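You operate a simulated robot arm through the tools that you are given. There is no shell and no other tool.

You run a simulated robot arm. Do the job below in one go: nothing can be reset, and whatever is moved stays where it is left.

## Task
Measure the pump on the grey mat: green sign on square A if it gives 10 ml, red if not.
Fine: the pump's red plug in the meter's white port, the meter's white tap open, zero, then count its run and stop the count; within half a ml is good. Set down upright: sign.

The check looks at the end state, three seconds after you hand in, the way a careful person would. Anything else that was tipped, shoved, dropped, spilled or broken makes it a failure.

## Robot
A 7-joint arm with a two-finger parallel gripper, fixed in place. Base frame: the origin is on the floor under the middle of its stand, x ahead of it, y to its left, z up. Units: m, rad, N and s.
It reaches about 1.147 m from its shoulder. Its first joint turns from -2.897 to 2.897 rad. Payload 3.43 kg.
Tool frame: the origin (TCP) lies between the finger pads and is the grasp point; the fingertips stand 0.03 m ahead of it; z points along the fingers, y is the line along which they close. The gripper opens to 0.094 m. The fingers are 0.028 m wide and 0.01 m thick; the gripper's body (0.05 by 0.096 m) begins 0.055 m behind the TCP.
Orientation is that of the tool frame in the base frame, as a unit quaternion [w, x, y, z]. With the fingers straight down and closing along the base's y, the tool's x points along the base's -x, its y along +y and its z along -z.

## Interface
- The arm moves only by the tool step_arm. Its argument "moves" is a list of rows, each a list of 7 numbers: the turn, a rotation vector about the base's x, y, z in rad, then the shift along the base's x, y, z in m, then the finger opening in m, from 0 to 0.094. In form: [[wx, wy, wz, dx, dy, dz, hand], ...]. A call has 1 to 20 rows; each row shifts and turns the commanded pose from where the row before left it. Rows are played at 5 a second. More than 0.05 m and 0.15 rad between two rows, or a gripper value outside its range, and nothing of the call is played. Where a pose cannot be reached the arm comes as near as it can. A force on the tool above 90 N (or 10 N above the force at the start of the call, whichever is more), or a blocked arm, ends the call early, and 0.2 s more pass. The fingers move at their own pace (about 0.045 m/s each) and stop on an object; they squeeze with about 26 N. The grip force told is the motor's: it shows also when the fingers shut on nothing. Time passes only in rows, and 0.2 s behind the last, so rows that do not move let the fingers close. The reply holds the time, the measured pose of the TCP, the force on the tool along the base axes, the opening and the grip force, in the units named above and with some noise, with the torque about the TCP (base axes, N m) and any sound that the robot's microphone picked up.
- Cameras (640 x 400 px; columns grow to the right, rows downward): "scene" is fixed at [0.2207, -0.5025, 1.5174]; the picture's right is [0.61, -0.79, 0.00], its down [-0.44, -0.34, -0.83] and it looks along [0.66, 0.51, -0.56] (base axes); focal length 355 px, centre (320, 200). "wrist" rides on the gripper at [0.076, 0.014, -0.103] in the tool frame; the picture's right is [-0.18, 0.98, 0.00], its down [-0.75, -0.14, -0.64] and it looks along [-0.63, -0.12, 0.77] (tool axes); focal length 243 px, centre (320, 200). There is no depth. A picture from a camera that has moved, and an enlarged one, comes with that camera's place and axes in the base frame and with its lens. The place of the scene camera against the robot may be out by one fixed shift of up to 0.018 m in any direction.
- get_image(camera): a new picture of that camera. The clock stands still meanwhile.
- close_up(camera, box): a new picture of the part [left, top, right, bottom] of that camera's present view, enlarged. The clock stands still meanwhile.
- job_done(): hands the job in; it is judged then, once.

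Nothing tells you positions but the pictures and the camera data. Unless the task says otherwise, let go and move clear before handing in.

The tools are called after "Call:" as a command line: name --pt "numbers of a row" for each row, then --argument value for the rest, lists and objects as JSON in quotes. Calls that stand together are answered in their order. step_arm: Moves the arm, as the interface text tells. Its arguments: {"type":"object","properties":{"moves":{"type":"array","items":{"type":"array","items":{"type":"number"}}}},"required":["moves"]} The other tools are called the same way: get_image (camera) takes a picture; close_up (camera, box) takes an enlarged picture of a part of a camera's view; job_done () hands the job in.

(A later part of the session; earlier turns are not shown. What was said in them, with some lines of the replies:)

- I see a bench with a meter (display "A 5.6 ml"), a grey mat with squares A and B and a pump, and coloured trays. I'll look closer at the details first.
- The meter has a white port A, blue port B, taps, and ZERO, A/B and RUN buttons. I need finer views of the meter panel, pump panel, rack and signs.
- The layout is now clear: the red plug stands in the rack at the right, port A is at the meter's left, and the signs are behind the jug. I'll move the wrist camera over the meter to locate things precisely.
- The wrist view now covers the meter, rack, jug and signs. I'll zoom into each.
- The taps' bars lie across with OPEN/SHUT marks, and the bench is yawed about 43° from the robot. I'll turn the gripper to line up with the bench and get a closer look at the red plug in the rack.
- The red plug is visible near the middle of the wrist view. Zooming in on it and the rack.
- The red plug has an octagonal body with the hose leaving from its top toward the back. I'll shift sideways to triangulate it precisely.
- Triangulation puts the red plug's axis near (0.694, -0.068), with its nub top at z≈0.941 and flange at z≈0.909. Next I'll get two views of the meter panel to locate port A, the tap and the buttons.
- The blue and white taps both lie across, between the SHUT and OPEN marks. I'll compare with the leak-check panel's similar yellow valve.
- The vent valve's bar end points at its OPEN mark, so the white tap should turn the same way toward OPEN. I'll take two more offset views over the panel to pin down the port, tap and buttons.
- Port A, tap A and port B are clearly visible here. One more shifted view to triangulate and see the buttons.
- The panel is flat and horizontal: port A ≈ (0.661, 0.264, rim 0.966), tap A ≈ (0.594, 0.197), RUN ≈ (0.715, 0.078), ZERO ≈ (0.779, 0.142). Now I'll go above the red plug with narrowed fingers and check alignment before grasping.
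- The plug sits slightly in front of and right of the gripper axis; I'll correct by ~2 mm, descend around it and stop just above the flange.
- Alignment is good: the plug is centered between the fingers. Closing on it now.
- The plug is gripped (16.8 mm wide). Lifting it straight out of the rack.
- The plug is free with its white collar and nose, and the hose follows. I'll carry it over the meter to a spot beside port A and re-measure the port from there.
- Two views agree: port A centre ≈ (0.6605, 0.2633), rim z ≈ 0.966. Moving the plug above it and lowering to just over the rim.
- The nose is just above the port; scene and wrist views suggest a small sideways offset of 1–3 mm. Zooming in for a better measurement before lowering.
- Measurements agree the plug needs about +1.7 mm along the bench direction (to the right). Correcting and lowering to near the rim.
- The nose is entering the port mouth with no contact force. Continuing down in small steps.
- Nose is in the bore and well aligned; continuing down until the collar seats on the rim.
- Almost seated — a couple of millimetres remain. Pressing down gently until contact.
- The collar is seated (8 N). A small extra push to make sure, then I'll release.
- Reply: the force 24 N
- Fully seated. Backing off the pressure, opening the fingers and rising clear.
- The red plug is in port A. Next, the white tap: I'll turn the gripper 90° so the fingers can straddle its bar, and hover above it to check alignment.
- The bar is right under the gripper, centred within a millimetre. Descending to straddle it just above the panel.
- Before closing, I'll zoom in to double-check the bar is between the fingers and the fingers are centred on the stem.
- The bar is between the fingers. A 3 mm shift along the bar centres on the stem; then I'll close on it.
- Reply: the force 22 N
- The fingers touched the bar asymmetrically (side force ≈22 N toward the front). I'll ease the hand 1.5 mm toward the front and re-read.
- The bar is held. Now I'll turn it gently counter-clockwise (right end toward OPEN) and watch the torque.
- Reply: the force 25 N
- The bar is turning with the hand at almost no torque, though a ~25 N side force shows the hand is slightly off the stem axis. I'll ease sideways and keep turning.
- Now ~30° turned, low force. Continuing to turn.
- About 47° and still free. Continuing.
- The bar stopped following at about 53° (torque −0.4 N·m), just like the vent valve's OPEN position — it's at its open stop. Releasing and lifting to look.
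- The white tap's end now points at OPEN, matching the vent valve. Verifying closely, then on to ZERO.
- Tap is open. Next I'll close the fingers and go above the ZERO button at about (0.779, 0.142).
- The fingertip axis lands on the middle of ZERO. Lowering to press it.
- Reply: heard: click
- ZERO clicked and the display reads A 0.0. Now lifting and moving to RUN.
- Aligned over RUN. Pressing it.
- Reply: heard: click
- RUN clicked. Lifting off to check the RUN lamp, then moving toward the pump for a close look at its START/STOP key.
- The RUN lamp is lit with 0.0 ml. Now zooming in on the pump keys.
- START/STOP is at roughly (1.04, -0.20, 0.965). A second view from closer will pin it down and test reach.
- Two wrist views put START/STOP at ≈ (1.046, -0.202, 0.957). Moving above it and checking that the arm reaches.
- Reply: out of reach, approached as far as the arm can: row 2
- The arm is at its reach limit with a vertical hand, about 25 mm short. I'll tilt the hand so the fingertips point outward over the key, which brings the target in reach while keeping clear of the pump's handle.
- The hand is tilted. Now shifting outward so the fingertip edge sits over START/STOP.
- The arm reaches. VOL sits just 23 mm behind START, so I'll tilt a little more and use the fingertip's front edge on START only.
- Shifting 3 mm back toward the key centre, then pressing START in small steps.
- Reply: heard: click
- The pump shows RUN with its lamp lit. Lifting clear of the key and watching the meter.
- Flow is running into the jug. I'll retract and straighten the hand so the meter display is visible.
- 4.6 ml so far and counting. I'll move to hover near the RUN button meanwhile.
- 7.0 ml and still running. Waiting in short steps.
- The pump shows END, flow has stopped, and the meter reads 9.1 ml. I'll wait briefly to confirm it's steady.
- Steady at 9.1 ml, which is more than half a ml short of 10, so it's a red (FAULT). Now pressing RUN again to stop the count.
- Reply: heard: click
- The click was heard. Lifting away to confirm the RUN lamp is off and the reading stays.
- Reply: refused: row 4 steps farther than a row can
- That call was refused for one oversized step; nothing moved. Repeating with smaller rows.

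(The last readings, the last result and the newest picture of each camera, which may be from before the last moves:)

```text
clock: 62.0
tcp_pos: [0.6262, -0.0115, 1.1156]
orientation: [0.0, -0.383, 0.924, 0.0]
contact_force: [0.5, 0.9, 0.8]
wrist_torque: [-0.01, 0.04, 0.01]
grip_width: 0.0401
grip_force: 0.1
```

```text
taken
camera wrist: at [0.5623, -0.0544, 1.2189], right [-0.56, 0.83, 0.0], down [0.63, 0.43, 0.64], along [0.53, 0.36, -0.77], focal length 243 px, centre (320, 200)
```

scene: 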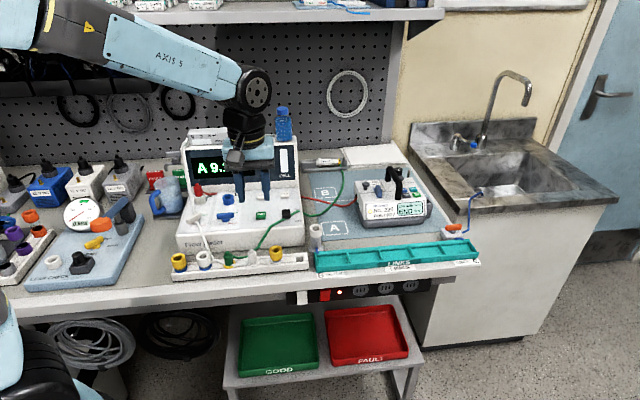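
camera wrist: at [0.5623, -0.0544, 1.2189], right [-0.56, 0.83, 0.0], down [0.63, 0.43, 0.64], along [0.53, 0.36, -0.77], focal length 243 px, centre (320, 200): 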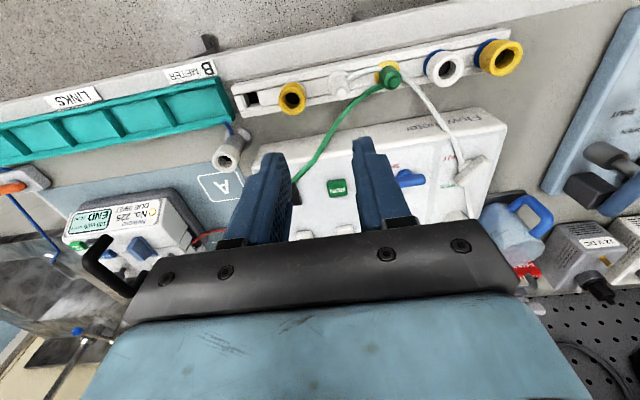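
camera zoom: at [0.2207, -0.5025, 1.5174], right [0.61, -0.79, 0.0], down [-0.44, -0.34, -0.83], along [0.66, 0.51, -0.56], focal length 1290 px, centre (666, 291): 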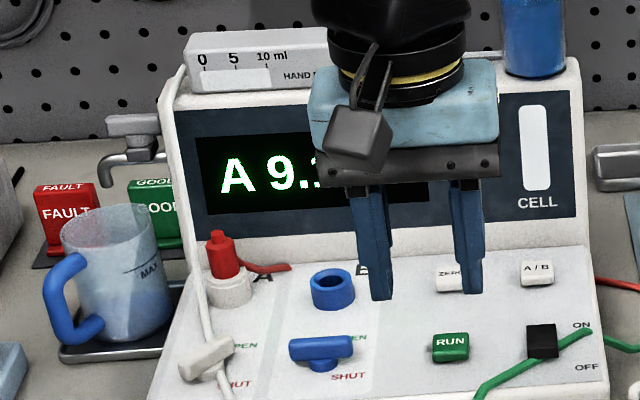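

The count is stopped at 9.1 ml. Next is the red FAULT sign behind the jug; I'll move the camera there at a safe height for a look.

Call:
step_arm --pt "0 0 0 0 0 0.04 0.06" --pt "0 0 0 0 0 0.03 0.06" --pt "0 0 0 -0.007 0.045 0 0.06" --pt "0 0 0 -0.007 0.045 0 0.06" --pt "0 0 0 -0.007 0.045 0 0.06" --pt "0 0 0 -0.007 0.045 0 0.06" --pt "0 0 0 -0.007 0.045 0 0.06" --pt "0 0 0 -0.007 0.045 0 0.06" --pt "0 0 0 -0.007 0.045 0 0.06" --pt "0 0 0 -0.007 0.045 0 0.06" --pt "0 0 0 -0.007 0.045 0 0.06" --pt "0 0 0 -0.007 0.045 0 0.06" --pt "0 0 0 0 0 0 0.06"

Call:
get_image --camera "wrist"

Call:
get_image --camera "scene"

Call:
close_up --camera "scene" --box '[180, 120, 310, 230]'

```text
clock: 64.8
tcp_pos: [0.5559, 0.4394, 1.1861]
orientation: [0.001, -0.382, 0.924, 0.0]
contact_force: [0.3, -0.2, 0.3]
wrist_torque: [0.01, -0.02, -0.02]
grip_width: 0.0598
grip_force: 0.0
```

```text
taken
camera wrist: at [0.4919, 0.3958, 1.2887], right [-0.56, 0.83, 0.0], down [0.63, 0.43, 0.64], along [0.53, 0.36, -0.77], focal length 243 px, centre (320, 200)
```

wrist: 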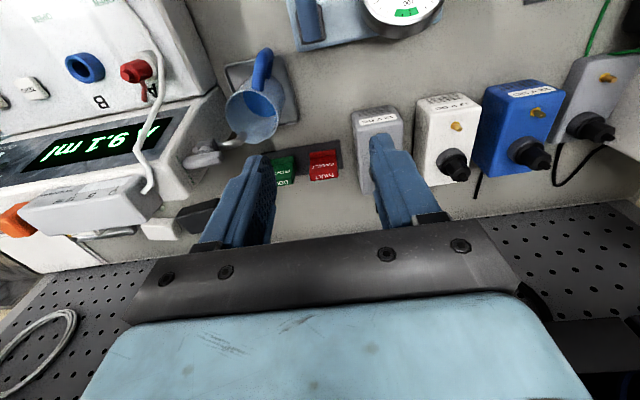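

```text
taken
```

scene: 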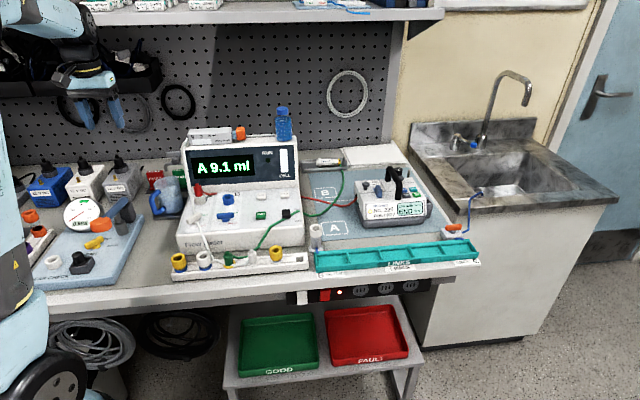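

```text
3.64 times, centred on (245, 175) of scene
camera zoom: at [0.2207, -0.5025, 1.5174], right [0.61, -0.79, 0.0], down [-0.44, -0.34, -0.83], along [0.66, 0.51, -0.56], focal length 1290 px, centre (593, 291)
```

zoom: 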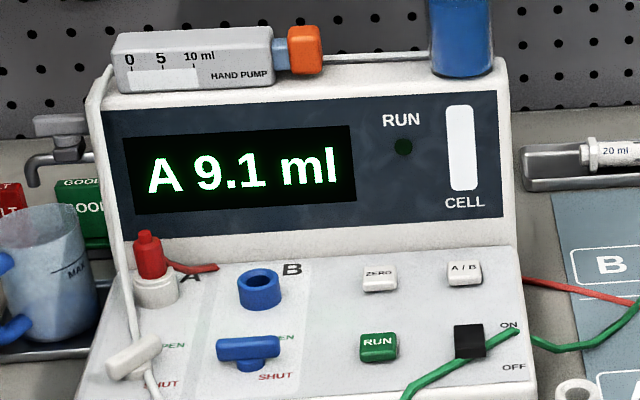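

Meter confirmed: 9.1 ml, RUN lamp off. Now zooming in on the signs from the wrist camera.

Call:
close_up --camera "wrist" --box '[250, 100, 410, 200]'

Call:
close_up --camera "scene" --box '[130, 140, 200, 220]'

Call:
close_up --camera "scene" --box '[0, 0, 240, 150]'

```text
4.00 times, centred on (330, 150) of wrist
camera zoom: at [0.4919, 0.3958, 1.2887], right [-0.56, 0.83, 0.0], down [0.63, 0.43, 0.64], along [0.53, 0.36, -0.77], focal length 970 px, centre (280, 400)
```

zoom: 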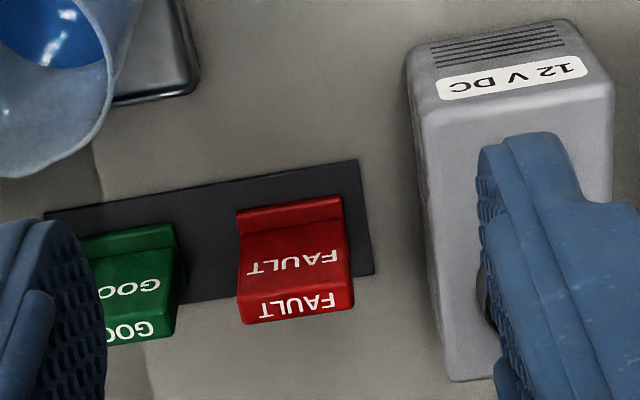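

```text
5.00 times, centred on (165, 180) of scene
camera zoom: at [0.2207, -0.5025, 1.5174], right [0.61, -0.79, 0.0], down [-0.44, -0.34, -0.83], along [0.66, 0.51, -0.56], focal length 1773 px, centre (1095, 300)
```

zoom: 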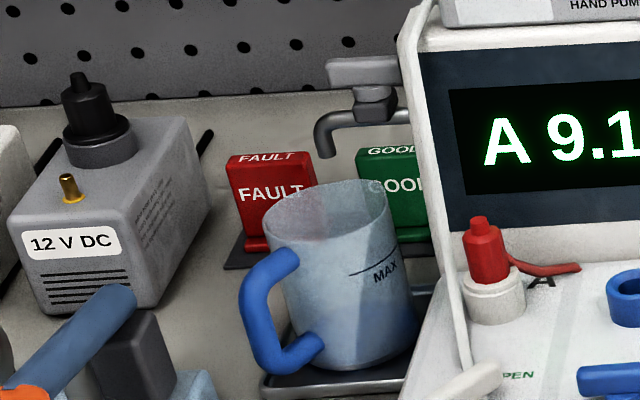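

```text
2.67 times, centred on (120, 75) of scene
camera zoom: at [0.2207, -0.5025, 1.5174], right [0.61, -0.79, 0.0], down [-0.44, -0.34, -0.83], along [0.66, 0.51, -0.56], focal length 946 px, centre (853, 533)
```

zoom: 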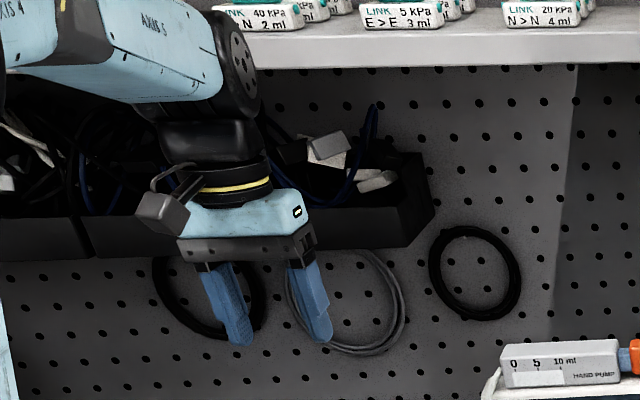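

FAULT's top centre is at about (0.680, 0.534, 0.946), with GOOD close on its right and an adapter on its left. Gripping its front and back faces is safest, so I'll turn the hand another 90° at this safe height and check it's reachable.

Call:
step_arm --pt "0 0 0.143 0 0 0 0.06" --pt "0 0 0.143 0 0 0 0.06" --pt "0 0 0.143 0 0 0 0.06" --pt "0 0 0.143 0 0 0 0.06" --pt "0 0 0.143 0 0 0 0.06" --pt "0 0 0.143 0 0 0 0.06" --pt "0 0 0.143 0 0 0 0.06" --pt "0 0 0.143 0 0 0 0.06" --pt "0 0 0.143 0 0 0 0.06" --pt "0 0 0.143 0 0 0 0.06" --pt "0 0 0.141 0 0 0 0.06" --pt "0 0 0 0 0 0 0.06"

Call:
get_image --camera "wrist"

Call:
get_image --camera "scene"

```text
clock: 67.4
tcp_pos: [0.5564, 0.4393, 1.1877]
orientation: [0.0, 0.924, -0.383, 0.0]
contact_force: [-0.5, -0.3, 0.7]
wrist_torque: [0.02, -0.02, 0.03]
grip_width: 0.0598
grip_force: 0.1
```

```text
taken
camera wrist: at [0.5999, 0.3757, 1.2893], right [-0.82, -0.57, 0.0], down [-0.43, 0.63, 0.64], along [-0.36, 0.53, -0.77], focal length 243 px, centre (320, 200)
```

wrist: 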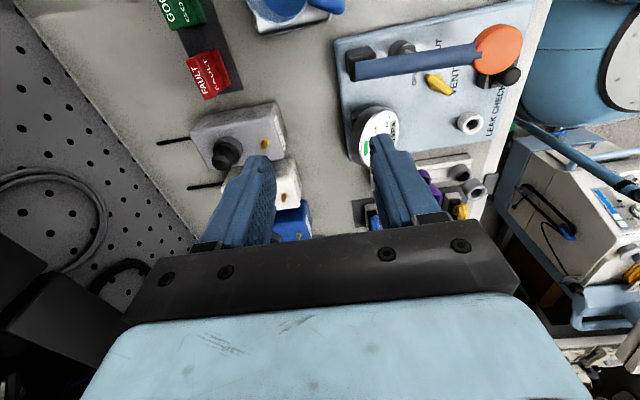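

```text
taken
```

scene: 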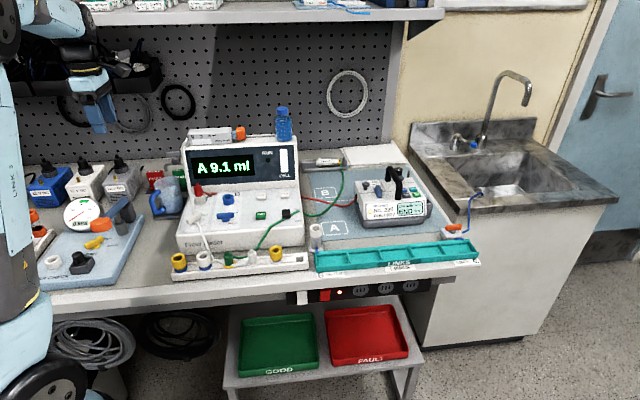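

The hand reaches that orientation. I'll lower first (to stay under the shelf), then ease toward the sign from the front.

Call:
step_arm --pt "0 0 0 0 0 -0.04 0.05" --pt "0 0 0 0 0 -0.045 0.05" --pt "0 0 0 0 0 -0.043 0.05" --pt "0 0 0 0.0238 0.0214 -0.02 0.05" --pt "0 0 0 0.0238 0.0214 -0.02 0.05" --pt "0 0 0 0.0238 0.0214 -0.018 0.05" --pt "0 0 0 0 0 0 0.05" --pt "0 0 0 0 0 0 0.05"

Call:
get_image --camera "wrist"

Call:
get_image --camera "scene"

Call:
close_up --camera "wrist" --box '[180, 60, 380, 185]'

Call:
close_up --camera "scene" --box '[60, 80, 220, 200]'

```text
clock: 69.2
tcp_pos: [0.6272, 0.5042, 0.9997]
orientation: [0.0, 0.924, -0.383, 0.001]
contact_force: [0.1, 0.0, 0.4]
wrist_torque: [0.01, 0.01, 0.0]
grip_width: 0.0499
grip_force: 0.1
```

```text
taken
camera wrist: at [0.6714, 0.4401, 1.1024], right [-0.83, -0.56, 0.0], down [-0.43, 0.63, 0.64], along [-0.36, 0.53, -0.77], focal length 243 px, centre (320, 200)
```

wrist: 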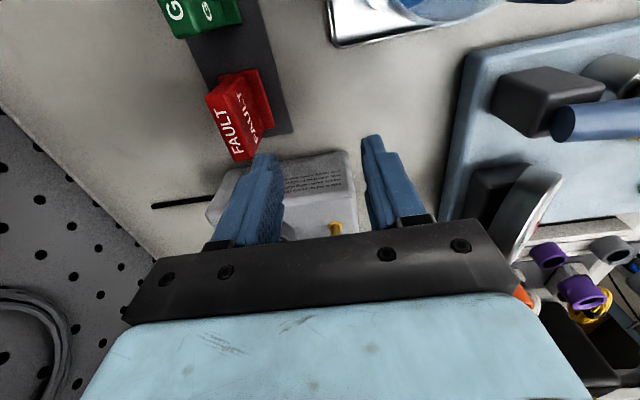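

```text
taken
```

scene: 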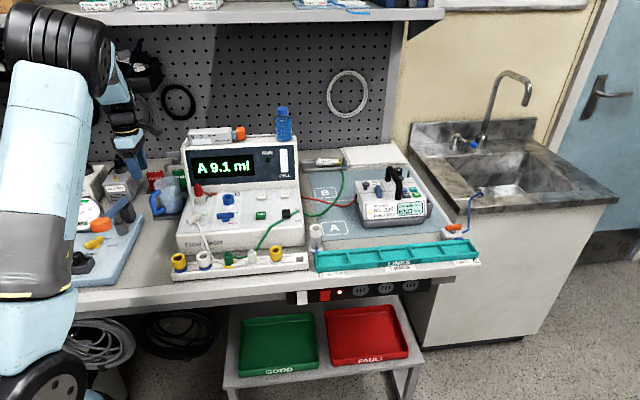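

```text
3.20 times, centred on (280, 122) of wrist
camera zoom: at [0.6714, 0.4401, 1.1024], right [-0.83, -0.56, 0.0], down [-0.43, 0.63, 0.64], along [-0.36, 0.53, -0.77], focal length 776 px, centre (448, 448)
```

zoom: 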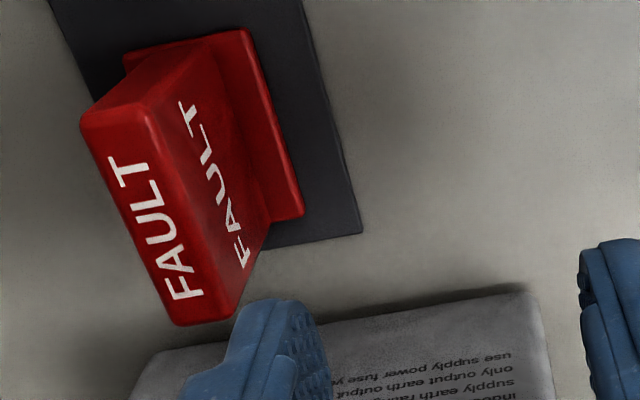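

```text
3.33 times, centred on (140, 140) of scene
camera zoom: at [0.2207, -0.5025, 1.5174], right [0.61, -0.79, 0.0], down [-0.44, -0.34, -0.83], along [0.66, 0.51, -0.56], focal length 1182 px, centre (920, 400)
```

zoom: 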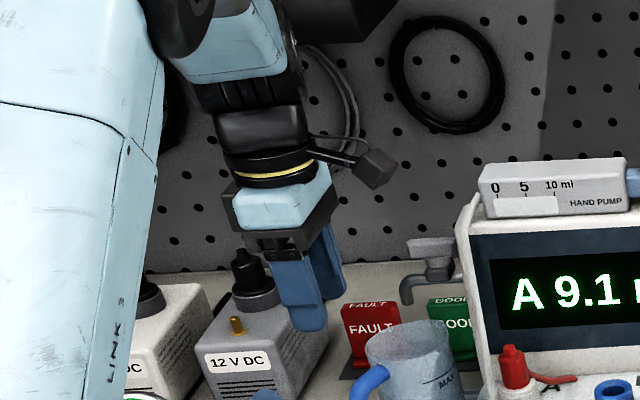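

The sign's centre is at (0.681, 0.531), exactly parallel to the bench front. Moving directly over it, tips just above its top.

Call:
step_arm --pt "0 0 0 0.0271 0.0136 0 0.05" --pt "0 0 0 0.0271 0.0136 0 0.05" --pt "0 0 0 0 0 0 0.05" --pt "0 0 0 0 0 0 0.05"

Call:
get_image --camera "wrist"

Call:
close_up --camera "wrist" --box '[250, 70, 390, 170]'

Call:
close_up --camera "scene" --box '[60, 60, 220, 200]'

```text
clock: 70.2
tcp_pos: [0.683, 0.5303, 1.0005]
orientation: [0.0, 0.923, -0.384, 0.0]
contact_force: [-0.7, 0.3, 0.3]
wrist_torque: [-0.01, 0.0, 0.0]
grip_width: 0.0499
grip_force: 0.2
```

```text
taken
camera wrist: at [0.7255, 0.4668, 1.1028], right [-0.83, -0.56, 0.0], down [-0.43, 0.63, 0.64], along [-0.36, 0.53, -0.77], focal length 243 px, centre (320, 200)
```

wrist: 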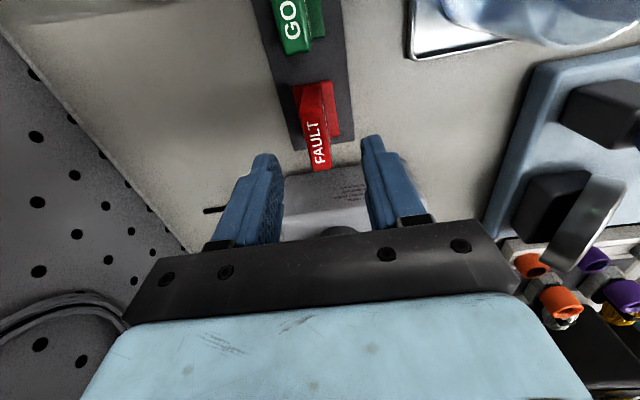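

```text
4.00 times, centred on (320, 120) of wrist
camera zoom: at [0.7255, 0.4668, 1.1028], right [-0.83, -0.56, 0.0], down [-0.43, 0.63, 0.64], along [-0.36, 0.53, -0.77], focal length 970 px, centre (320, 520)
```

zoom: 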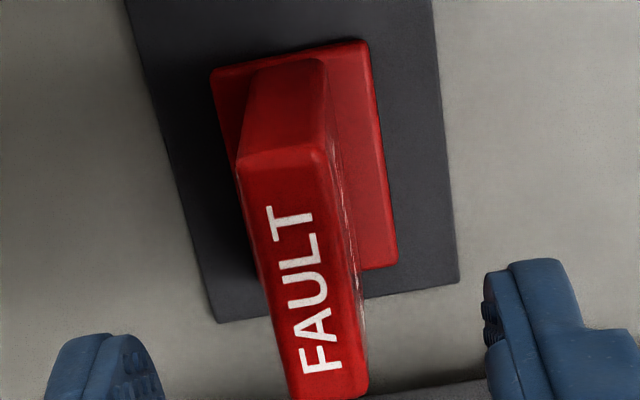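

```text
2.86 times, centred on (140, 130) of scene
camera zoom: at [0.2207, -0.5025, 1.5174], right [0.61, -0.79, 0.0], down [-0.44, -0.34, -0.83], along [0.66, 0.51, -0.56], focal length 1013 px, centre (834, 400)
```

zoom: 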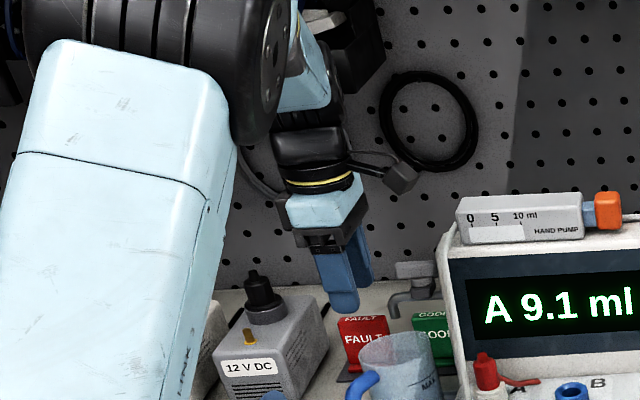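

Well centred. Descending to straddle the plate.

Call:
step_arm --pt "0 0 0 0 0.0008 -0.02 0.05" --pt "0 0 0 0 0 -0.02 0.05" --pt "0 0 0 0 0 -0.012 0.05" --pt "0 0 0 0 0 0 0.05" --pt "0 0 0 0 0 0 0.05"

Call:
close_up --camera "wrist" --box '[230, 70, 410, 210]'

Call:
close_up --camera "scene" --box '[110, 110, 200, 210]'

```text
clock: 71.4
tcp_pos: [0.682, 0.5319, 0.9486]
orientation: [0.0, 0.924, -0.383, 0.0]
contact_force: [-0.6, 0.4, 0.3]
wrist_torque: [0.02, -0.06, -0.03]
grip_width: 0.0502
grip_force: 0.1
```

```text
2.86 times, centred on (320, 140) of wrist
camera zoom: at [0.7256, 0.4682, 1.051], right [-0.83, -0.56, 0.0], down [-0.43, 0.63, 0.64], along [-0.36, 0.53, -0.77], focal length 693 px, centre (320, 371)
```

zoom: 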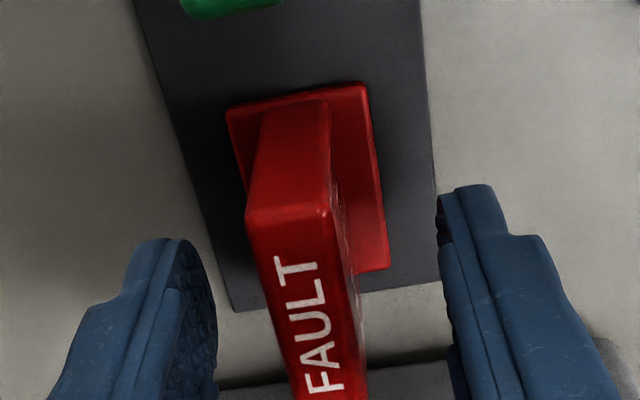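

```text
4.00 times, centred on (155, 160) of scene
camera zoom: at [0.2207, -0.5025, 1.5174], right [0.61, -0.79, 0.0], down [-0.44, -0.34, -0.83], along [0.66, 0.51, -0.56], focal length 1419 px, centre (980, 360)
```

zoom: 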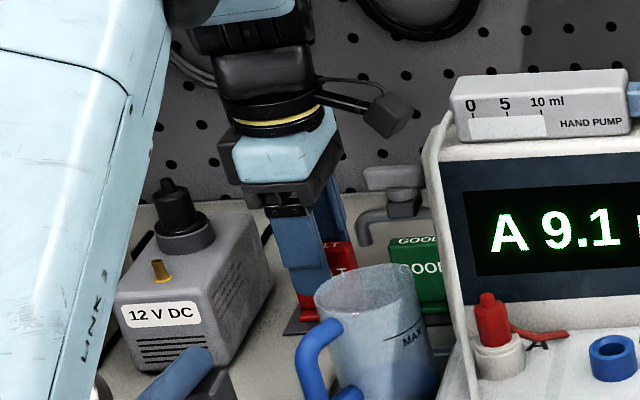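

Fingers straddle the plate clear of the foot. Closing.

Call:
step_arm --pt "0 0 0 0 0 0 0.02" --pt "0 0 0 0 0 0 0.005" --pt "0 0 0 0 0 0 0.005" --pt "0 0 0 0 0 0 0.005"

Call:
close_up --camera "wrist" --box '[230, 70, 410, 210]'

```text
clock: 72.4
tcp_pos: [0.6827, 0.5328, 0.9481]
orientation: [0.0, 0.923, -0.384, 0.0]
contact_force: [0.9, 0.8, 5.4]
wrist_torque: [0.03, -0.1, -0.01]
grip_width: 0.0149
grip_force: 25.9
```

```text
2.86 times, centred on (320, 140) of wrist
camera zoom: at [0.7255, 0.4682, 1.0516], right [-0.83, -0.56, 0.0], down [-0.43, 0.63, 0.64], along [-0.36, 0.53, -0.77], focal length 693 px, centre (320, 371)
```

zoom: 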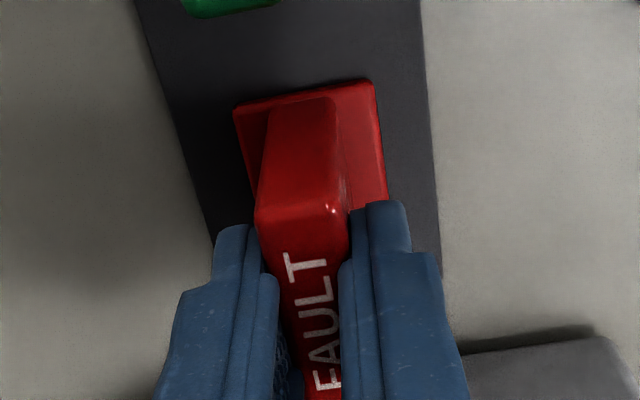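

Gripped (14.9 mm). Lifting straight up a little and checking.

Call:
step_arm --pt "0 0 0 0 0 0.008 0.005" --pt "0 0 0 0 0 0.012 0.005" --pt "0 0 0 0 0 0.02 0.005" --pt "0 0 0 0 0 0 0.005"

Call:
close_up --camera "wrist" --box '[200, 50, 440, 210]'

Call:
close_up --camera "scene" --box '[110, 110, 200, 210]'

```text
clock: 73.4
tcp_pos: [0.681, 0.5328, 0.9878]
orientation: [0.0, 0.924, -0.383, 0.001]
contact_force: [-0.4, 0.7, -0.4]
wrist_torque: [-0.02, -0.03, 0.01]
grip_width: 0.0148
grip_force: 26.2
```

```text
2.50 times, centred on (320, 130) of wrist
camera zoom: at [0.7256, 0.4679, 1.091], right [-0.83, -0.56, 0.0], down [-0.43, 0.63, 0.64], along [-0.36, 0.53, -0.77], focal length 606 px, centre (320, 375)
```

zoom: 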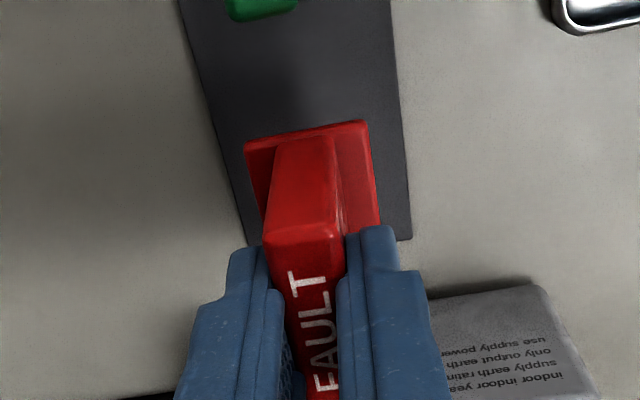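

```text
4.00 times, centred on (155, 160) of scene
camera zoom: at [0.2207, -0.5025, 1.5174], right [0.61, -0.79, 0.0], down [-0.44, -0.34, -0.83], along [0.66, 0.51, -0.56], focal length 1419 px, centre (980, 360)
```

zoom: 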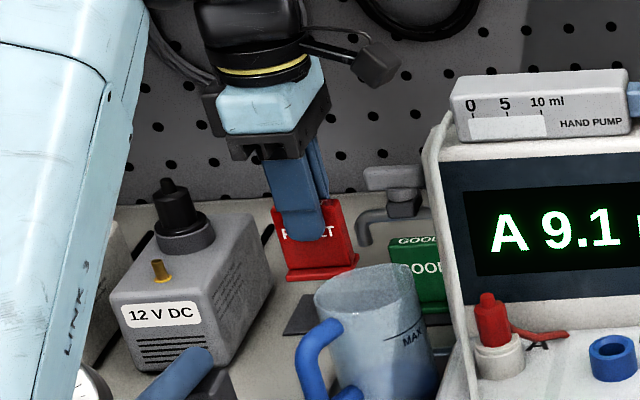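

The sign is lifted upright. Retreating toward the front between the adapter and the jug, then rising.

Call:
step_arm --pt "0 0 0 -0.024 -0.0184 0.01 0.005" --pt "0 0 0 -0.024 -0.0184 0.012 0.005" --pt "0 0 0 -0.024 -0.0184 0.014 0.005" --pt "0 0 0 -0.024 -0.0184 0.018 0.005" --pt "0 0 0 -0.02 -0.018 0.03 0.005" --pt "0 0 0 -0.015 -0.015 0.04 0.005" --pt "0 0 0 -0.012 -0.012 0.04 0.005" --pt "0 0 0 0 0 0.03 0.005" --pt "0 0 0 0 0 0 0.005"

Call:
get_image --camera "scene"

Call:
close_up --camera "scene" --box '[60, 60, 220, 220]'

Call:
get_image --camera "wrist"

```text
clock: 75.4
tcp_pos: [0.5394, 0.4117, 1.1837]
orientation: [0.0, 0.924, -0.382, 0.0]
contact_force: [0.2, -0.3, 0.0]
wrist_torque: [0.0, 0.01, 0.0]
grip_width: 0.0149
grip_force: 26.1
```

```text
taken
```

scene: 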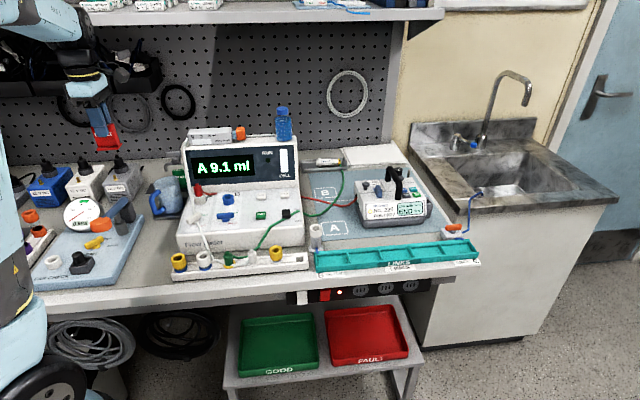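

```text
2.50 times, centred on (140, 140) of scene
camera zoom: at [0.2207, -0.5025, 1.5174], right [0.61, -0.79, 0.0], down [-0.44, -0.34, -0.83], along [0.66, 0.51, -0.56], focal length 887 px, centre (770, 350)
```

zoom: 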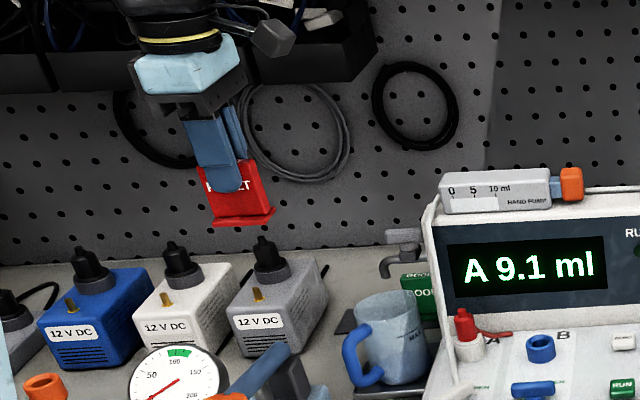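

```text
taken
camera wrist: at [0.5829, 0.3492, 1.2854], right [-0.83, -0.56, 0.0], down [-0.43, 0.63, 0.64], along [-0.36, 0.53, -0.77], focal length 243 px, centre (320, 200)
```

wrist: 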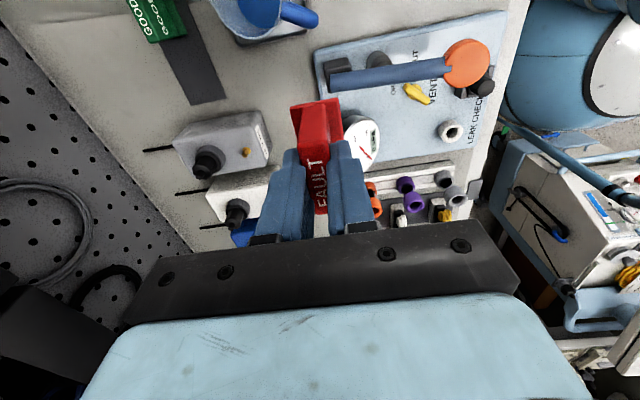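

All clear. Carrying the sign across in front of the meter toward square A, keeping height.

Call:
step_arm --pt "0 0 0 0.02705 -0.0389 0 0.005" --pt "0 0 0 0.02705 -0.0389 0 0.005" --pt "0 0 0 0.02705 -0.0389 0 0.005" --pt "0 0 0 0.02705 -0.0389 0 0.005" --pt "0 0 0 0.02705 -0.0389 0 0.005" --pt "0 0 0 0.02705 -0.0389 0 0.005" --pt "0 0 0 0 0 0 0.005"

Call:
get_image --camera "scene"

```text
clock: 77.0
tcp_pos: [0.7015, 0.1799, 1.1825]
orientation: [0.0, 0.924, -0.383, -0.001]
contact_force: [-0.5, 0.9, -0.9]
wrist_torque: [0.02, -0.02, -0.02]
grip_width: 0.0148
grip_force: 25.9
```

```text
taken
```

scene: 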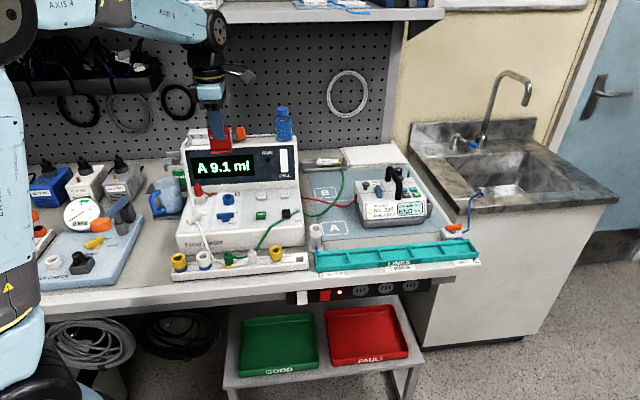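

Call:
step_arm --pt "0 0 0 0.02705 -0.0389 0 0.005" --pt "0 0 0 0.02705 -0.0389 0 0.005" --pt "0 0 0 0.02705 -0.0389 0 0.005" --pt "0 0 0 0.02705 -0.0389 0 0.005" --pt "0 0 0 0.02705 -0.0389 0 0.005" --pt "0 0 0 0.02705 -0.0389 0 0.005" --pt "0 0 0 0 0 0 0.005"

Call:
get_image --camera "scene"

Call:
get_image --camera "wrist"

```text
clock: 78.6
tcp_pos: [0.8651, -0.0545, 1.1838]
orientation: [0.0, 0.924, -0.383, 0.0]
contact_force: [-0.8, 0.1, -0.3]
wrist_torque: [-0.01, 0.01, 0.03]
grip_width: 0.0151
grip_force: 26.2
```

```text
taken
```

scene: 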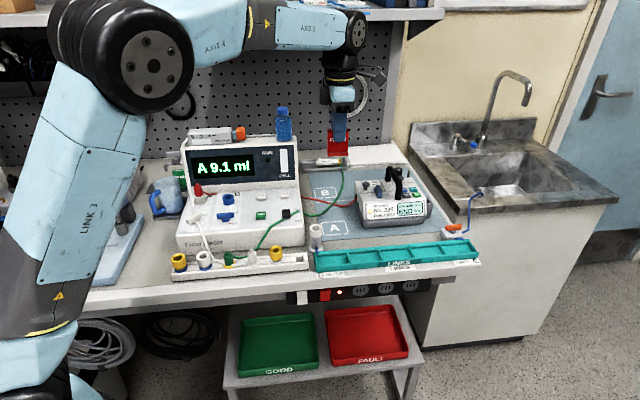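

```text
taken
camera wrist: at [0.9082, -0.1182, 1.2848], right [-0.83, -0.56, 0.0], down [-0.43, 0.63, 0.64], along [-0.36, 0.53, -0.77], focal length 243 px, centre (320, 200)
```

wrist: 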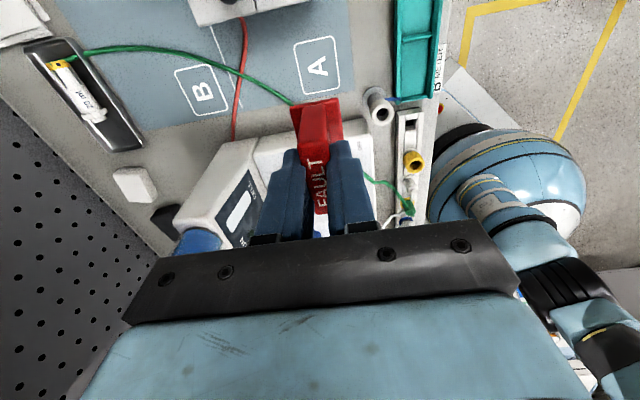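

The hand holds its orientation here, and square A is in view. Zooming in to refine its centre.

Call:
close_up --camera "wrist" --box '[260, 20, 400, 120]'

Call:
close_up --camera "scene" --box '[290, 170, 390, 260]'

```text
4.00 times, centred on (330, 70) of wrist
camera zoom: at [0.9082, -0.1182, 1.2848], right [-0.83, -0.56, 0.0], down [-0.43, 0.63, 0.64], along [-0.36, 0.53, -0.77], focal length 970 px, centre (280, 720)
```

zoom: 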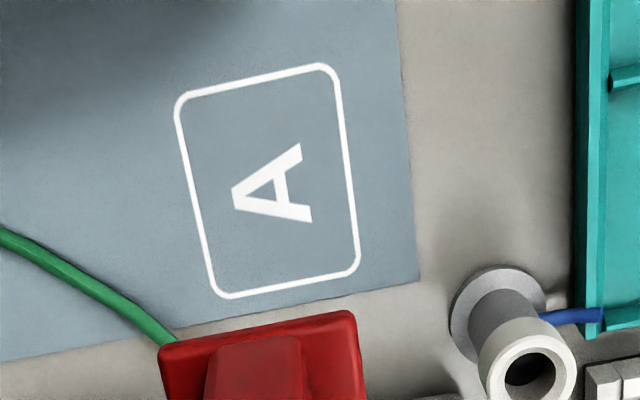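

```text
4.44 times, centred on (340, 215) of scene
camera zoom: at [0.2207, -0.5025, 1.5174], right [0.61, -0.79, 0.0], down [-0.44, -0.34, -0.83], along [0.66, 0.51, -0.56], focal length 1576 px, centre (231, 133)
```

zoom: 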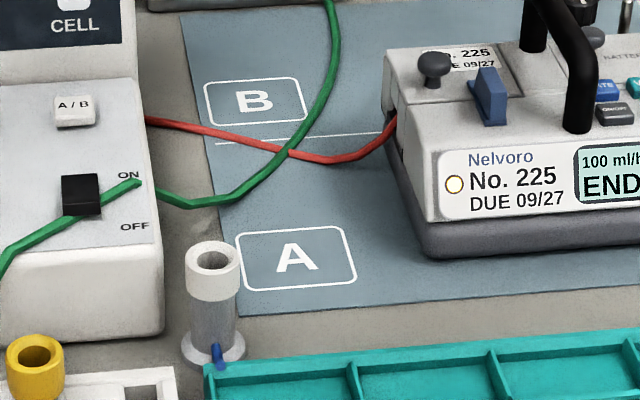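

Square A's centre is (0.867, -0.054) at mat height ≈0.892. Lowering the sign over it, stopping a few centimetres above.

Call:
step_arm --pt "0 0 0 0.0019 0.0005 -0.04 0.005" --pt "0 0 0 0 0 -0.04 0.005" --pt "0 0 0 0 0 -0.04 0.005" --pt "0 0 0 0 0 -0.04 0.005" --pt "0 0 0 0 0 -0.03 0.005" --pt "0 0 0 0 0 0 0.005" --pt "0 0 0 0 0 0 0.005"

Call:
get_image --camera "wrist"

Call:
close_up --camera "scene" --box '[280, 140, 420, 260]'

Call:
close_up --camera "wrist" --box '[250, 70, 390, 170]'

```text
clock: 80.2
tcp_pos: [0.8676, -0.0541, 0.9925]
orientation: [0.0, 0.924, -0.383, 0.0]
contact_force: [-0.3, -0.6, 0.1]
wrist_torque: [-0.03, 0.02, -0.01]
grip_width: 0.0148
grip_force: 26.6
```

```text
taken
camera wrist: at [0.9102, -0.1182, 1.0947], right [-0.83, -0.56, 0.0], down [-0.43, 0.63, 0.64], along [-0.36, 0.53, -0.77], focal length 243 px, centre (320, 200)
```

wrist: 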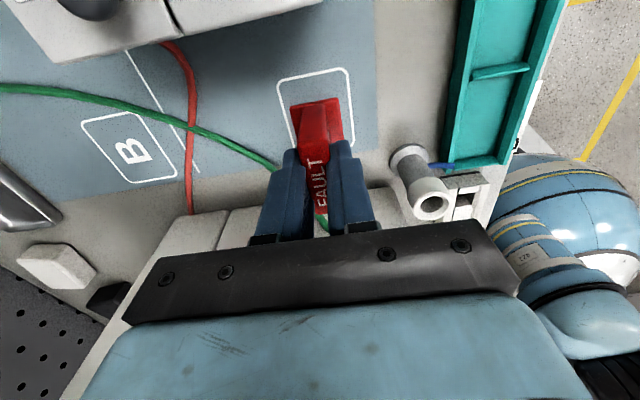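

```text
3.33 times, centred on (350, 200) of scene
camera zoom: at [0.2207, -0.5025, 1.5174], right [0.61, -0.79, 0.0], down [-0.44, -0.34, -0.83], along [0.66, 0.51, -0.56], focal length 1182 px, centre (220, 200)
```

zoom: 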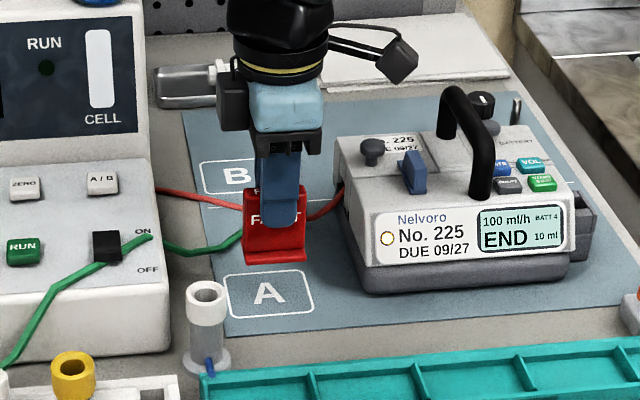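

```text
4.00 times, centred on (320, 120) of wrist
camera zoom: at [0.9102, -0.1182, 1.0947], right [-0.83, -0.56, 0.0], down [-0.43, 0.63, 0.64], along [-0.36, 0.53, -0.77], focal length 970 px, centre (320, 520)
```

zoom: 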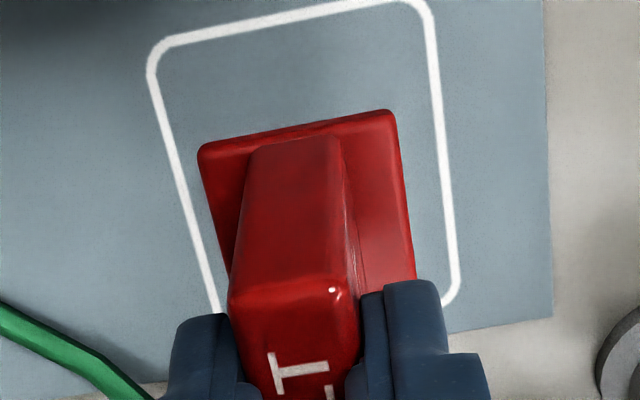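

Foot is centred over the square. Lowering the last few centimetres gently.

Call:
step_arm --pt "0 0 0 0 0 -0.015 0.005" --pt "0 0 0 0 0 -0.012 0.005" --pt "0 0 0 0 0 -0.008 0.005" --pt "0 0 0 0 0 0 0.005"

Call:
close_up --camera "scene" --box '[300, 190, 370, 250]'

```text
clock: 81.2
tcp_pos: [0.865, -0.0544, 0.957]
orientation: [0.0, 0.924, -0.382, 0.0]
contact_force: [-0.2, 0.3, -1.2]
wrist_torque: [0.03, 0.02, 0.03]
grip_width: 0.0148
grip_force: 25.9
```

```text
6.67 times, centred on (335, 220) of scene
camera zoom: at [0.2207, -0.5025, 1.5174], right [0.61, -0.79, 0.0], down [-0.44, -0.34, -0.83], along [0.66, 0.51, -0.56], focal length 2364 px, centre (220, 67)
```

zoom: 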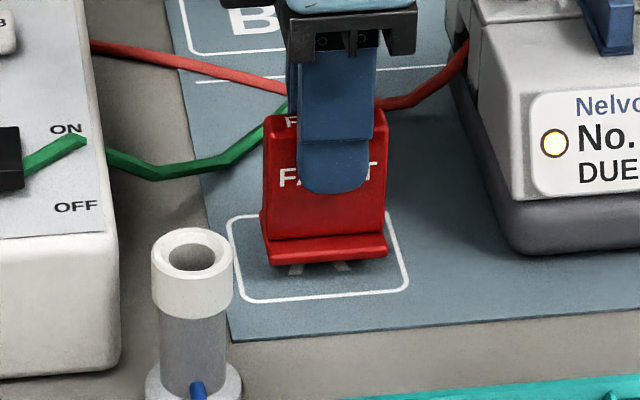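

Call:
step_arm --pt "0 0 0 0 0 -0.003 0.005" --pt "0 0 0 0 0 -0.003 0.005" --pt "0 0 0 0 0 0 0.005"

Call:
close_up --camera "scene" --box '[300, 190, 370, 250]'

```text
clock: 82.0
tcp_pos: [0.8657, -0.0538, 0.9507]
orientation: [0.0, 0.923, -0.384, 0.0]
contact_force: [-0.3, -0.1, -0.3]
wrist_torque: [0.01, 0.04, 0.03]
grip_width: 0.0149
grip_force: 26.2
```

```text
6.67 times, centred on (335, 220) of scene
camera zoom: at [0.2207, -0.5025, 1.5174], right [0.61, -0.79, 0.0], down [-0.44, -0.34, -0.83], along [0.66, 0.51, -0.56], focal length 2364 px, centre (220, 67)
```

zoom: 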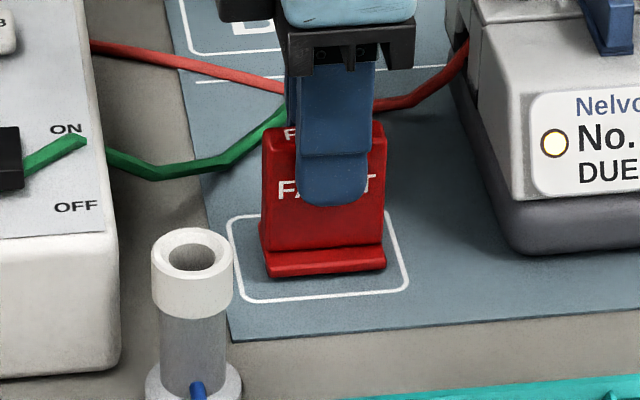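

Call:
step_arm --pt "0 0 0 0 0 -0.0015 0.005" --pt "0 0 0 0 0 -0.0015 0.005" --pt "0 0 0 0 0 0 0.005"

```text
clock: 82.8
tcp_pos: [0.8661, -0.0554, 0.9473]
orientation: [-0.001, 0.924, -0.384, 0.0]
contact_force: [0.7, 0.3, -0.3]
wrist_torque: [0.0, -0.01, 0.03]
grip_width: 0.0146
grip_force: 26.0
```

Call:
step_arm --pt "0 0 0 0 0 -0.0015 0.005" --pt "0 0 0 0 0 -0.001 0.005" --pt "0 0 0 0 0 0 0.005"

Call:
close_up --camera "scene" --box '[300, 190, 370, 250]'

```text
clock: 83.6
tcp_pos: [0.866, -0.0533, 0.9486]
orientation: [0.0, 0.924, -0.383, 0.001]
contact_force: [-1.3, -0.1, 22.9]
wrist_torque: [0.02, 0.17, -0.01]
grip_width: 0.0149
grip_force: 26.0
```

```text
6.67 times, centred on (335, 220) of scene
camera zoom: at [0.2207, -0.5025, 1.5174], right [0.61, -0.79, 0.0], down [-0.44, -0.34, -0.83], along [0.66, 0.51, -0.56], focal length 2364 px, centre (220, 67)
```

zoom: 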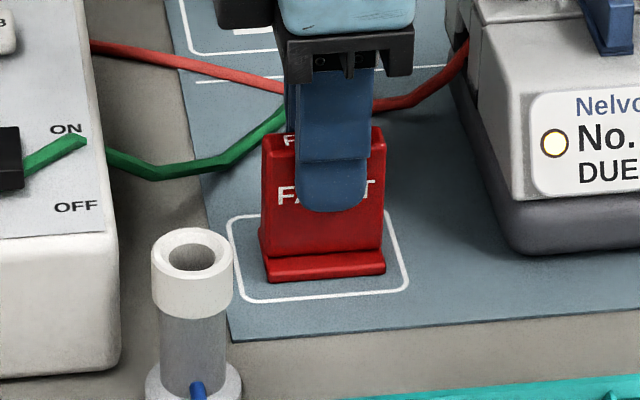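

The sign is on the mat (contact felt). Easing the pressure, opening the fingers and rising straight up.

Call:
step_arm --pt "0 0 0 0 0 0.0012 0.005" --pt "0 0 0 0 0 0 0.025" --pt "0 0 0 0 0 0 0.045" --pt "0 0 0 0 0 0 0.05" --pt "0 0 0 0 0 0 0.05" --pt "0 0 0 0 0 0.02 0.05" --pt "0 0 0 0 0 0.04 0.05" --pt "0 0 0 0 0 0.045 0.05" --pt "0 0 0 0 0 0.045 0.05" --pt "0 0 0 0 0 0 0.05"

Call:
get_image --camera "scene"

Call:
close_up --camera "scene" --box '[300, 190, 370, 250]'

Call:
get_image --camera "wrist"

```text
clock: 85.8
tcp_pos: [0.8654, -0.0538, 1.0977]
orientation: [0.0, 0.924, -0.382, 0.0]
contact_force: [-0.2, 0.3, -0.6]
wrist_torque: [-0.03, 0.0, -0.04]
grip_width: 0.05
grip_force: 0.1
```

```text
taken
```

scene: 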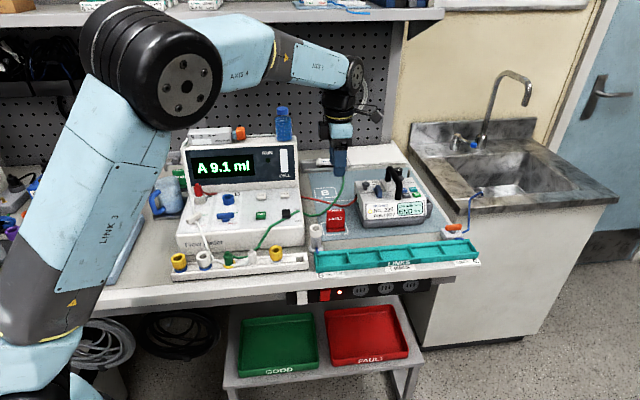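

```text
6.67 times, centred on (335, 220) of scene
camera zoom: at [0.2207, -0.5025, 1.5174], right [0.61, -0.79, 0.0], down [-0.44, -0.34, -0.83], along [0.66, 0.51, -0.56], focal length 2364 px, centre (220, 67)
```

zoom: 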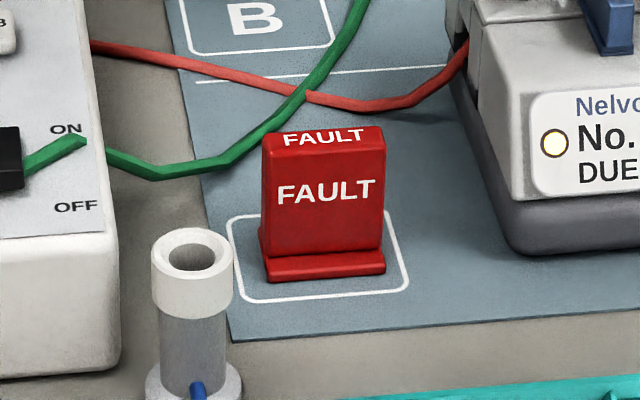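

```text
taken
camera wrist: at [0.9103, -0.1166, 1.2006], right [-0.83, -0.56, 0.0], down [-0.43, 0.63, 0.64], along [-0.36, 0.53, -0.77], focal length 243 px, centre (320, 200)
```

wrist: 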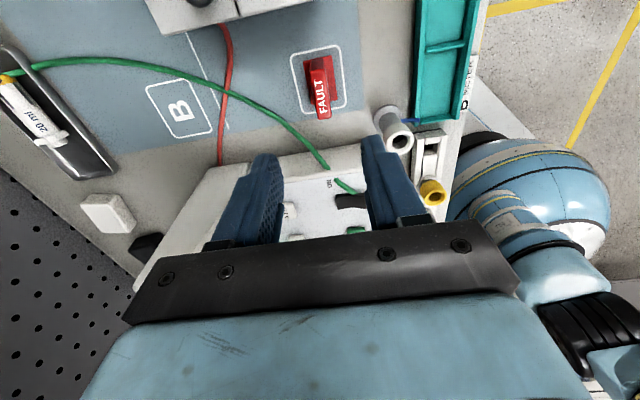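

The FAULT sign stands upright inside square A. Moving the arm clear and doing a final check of everything.

Call:
step_arm --pt "0 0 0 0 0 0.04 0.05" --pt "0 0 0 -0.038 -0.0137 0.018 0.05" --pt "0 0 0 -0.038 -0.0137 0.018 0.05" --pt "0 0 0 -0.038 -0.0137 0.018 0.05" --pt "0 0 0 -0.038 -0.0137 0.018 0.05" --pt "0 0 0 -0.038 -0.0137 0.018 0.05" --pt "0 0 0 -0.038 -0.0137 0.018 0.05" --pt "0 0 0 -0.038 -0.0137 0 0.05" --pt "0 0 0 0 0 0 0.05"

Call:
get_image --camera "scene"

Call:
close_up --camera "scene" --box '[140, 120, 310, 260]'

Call:
close_up --camera "scene" --box '[290, 150, 470, 280]'

Call:
close_up --camera "scene" --box '[0, 130, 200, 300]'

```text
clock: 87.8
tcp_pos: [0.5997, -0.1485, 1.2454]
orientation: [0.0, 0.924, -0.383, 0.0]
contact_force: [-0.1, 0.0, 0.6]
wrist_torque: [-0.01, -0.01, -0.01]
grip_width: 0.0499
grip_force: 0.0
```

```text
taken
```

scene: 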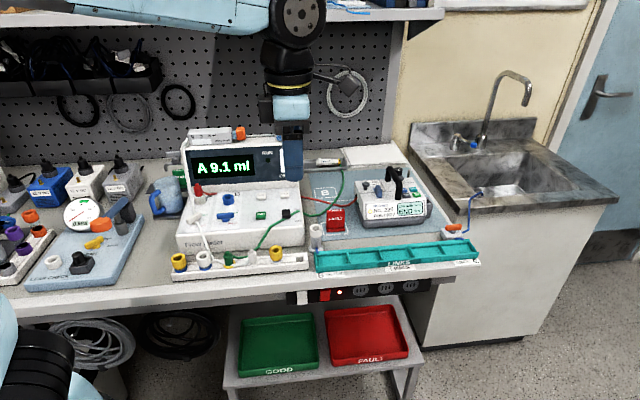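

```text
2.86 times, centred on (225, 190) of scene
camera zoom: at [0.2207, -0.5025, 1.5174], right [0.61, -0.79, 0.0], down [-0.44, -0.34, -0.83], along [0.66, 0.51, -0.56], focal length 1013 px, centre (591, 229)
```

zoom: 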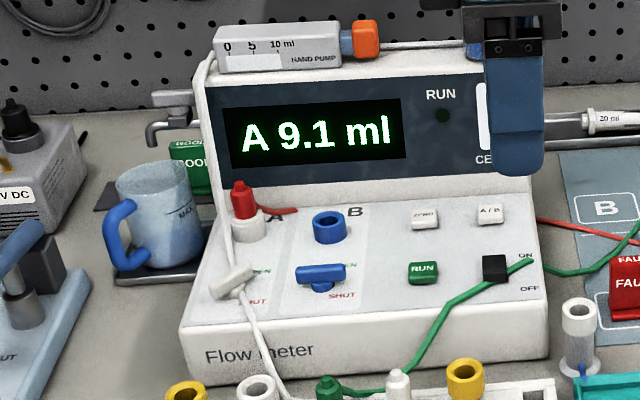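

```text
3.08 times, centred on (380, 215) of scene
camera zoom: at [0.2207, -0.5025, 1.5174], right [0.61, -0.79, 0.0], down [-0.44, -0.34, -0.83], along [0.66, 0.51, -0.56], focal length 1091 px, centre (135, 154)
```

zoom: 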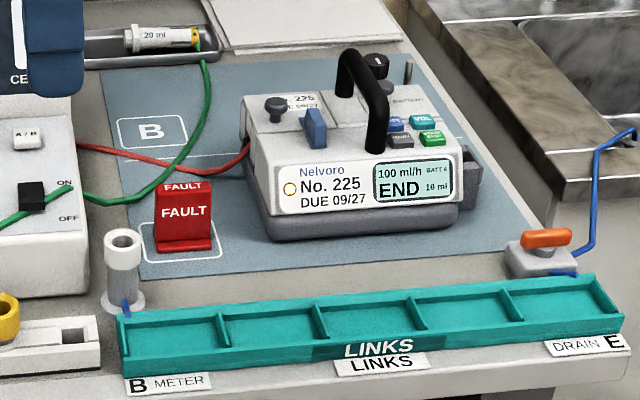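

```text
2.35 times, centred on (100, 215) of scene
camera zoom: at [0.2207, -0.5025, 1.5174], right [0.61, -0.79, 0.0], down [-0.44, -0.34, -0.83], along [0.66, 0.51, -0.56], focal length 834 px, centre (838, 165)
```

zoom: 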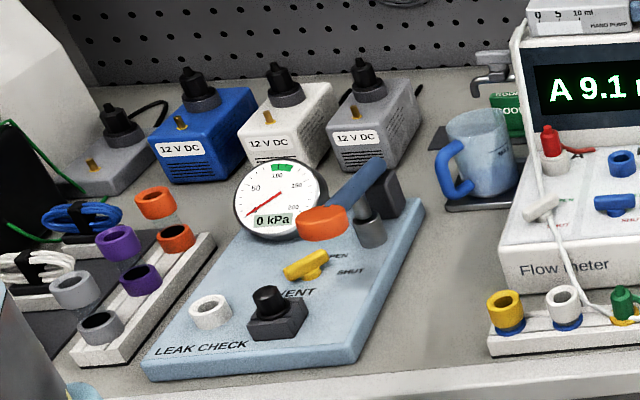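

Everything checks out. The plug is seated in port A, the white tap is open, and the count is stopped at 9.1 ml. The pump shows END, the red FAULT sign stands upright on square A, and nothing else was disturbed. I'm handing in.

Call:
job_done

```text
The job is handed in.
```

The pump gave 9.1 ml, more than half a ml short of 10. I put the red FAULT sign upright on square A and handed the job in. I haven't seen a result from the check.

- **Measurement:** The pump's red plug is seated in the meter's white port, and the white tap is turned to its stop at OPEN. I zeroed the meter, started the count, and ran the pump until it showed END. The reading held steady at 9.1 ml before I stopped the count.
- **End state:** The meter's RUN lamp is off and the display still shows 9.1 ml. The arm has let go and is clear of the bench. The last pictures show nothing else moved, tipped or spilled.

I made one run and did not check the meter against the hand pump.
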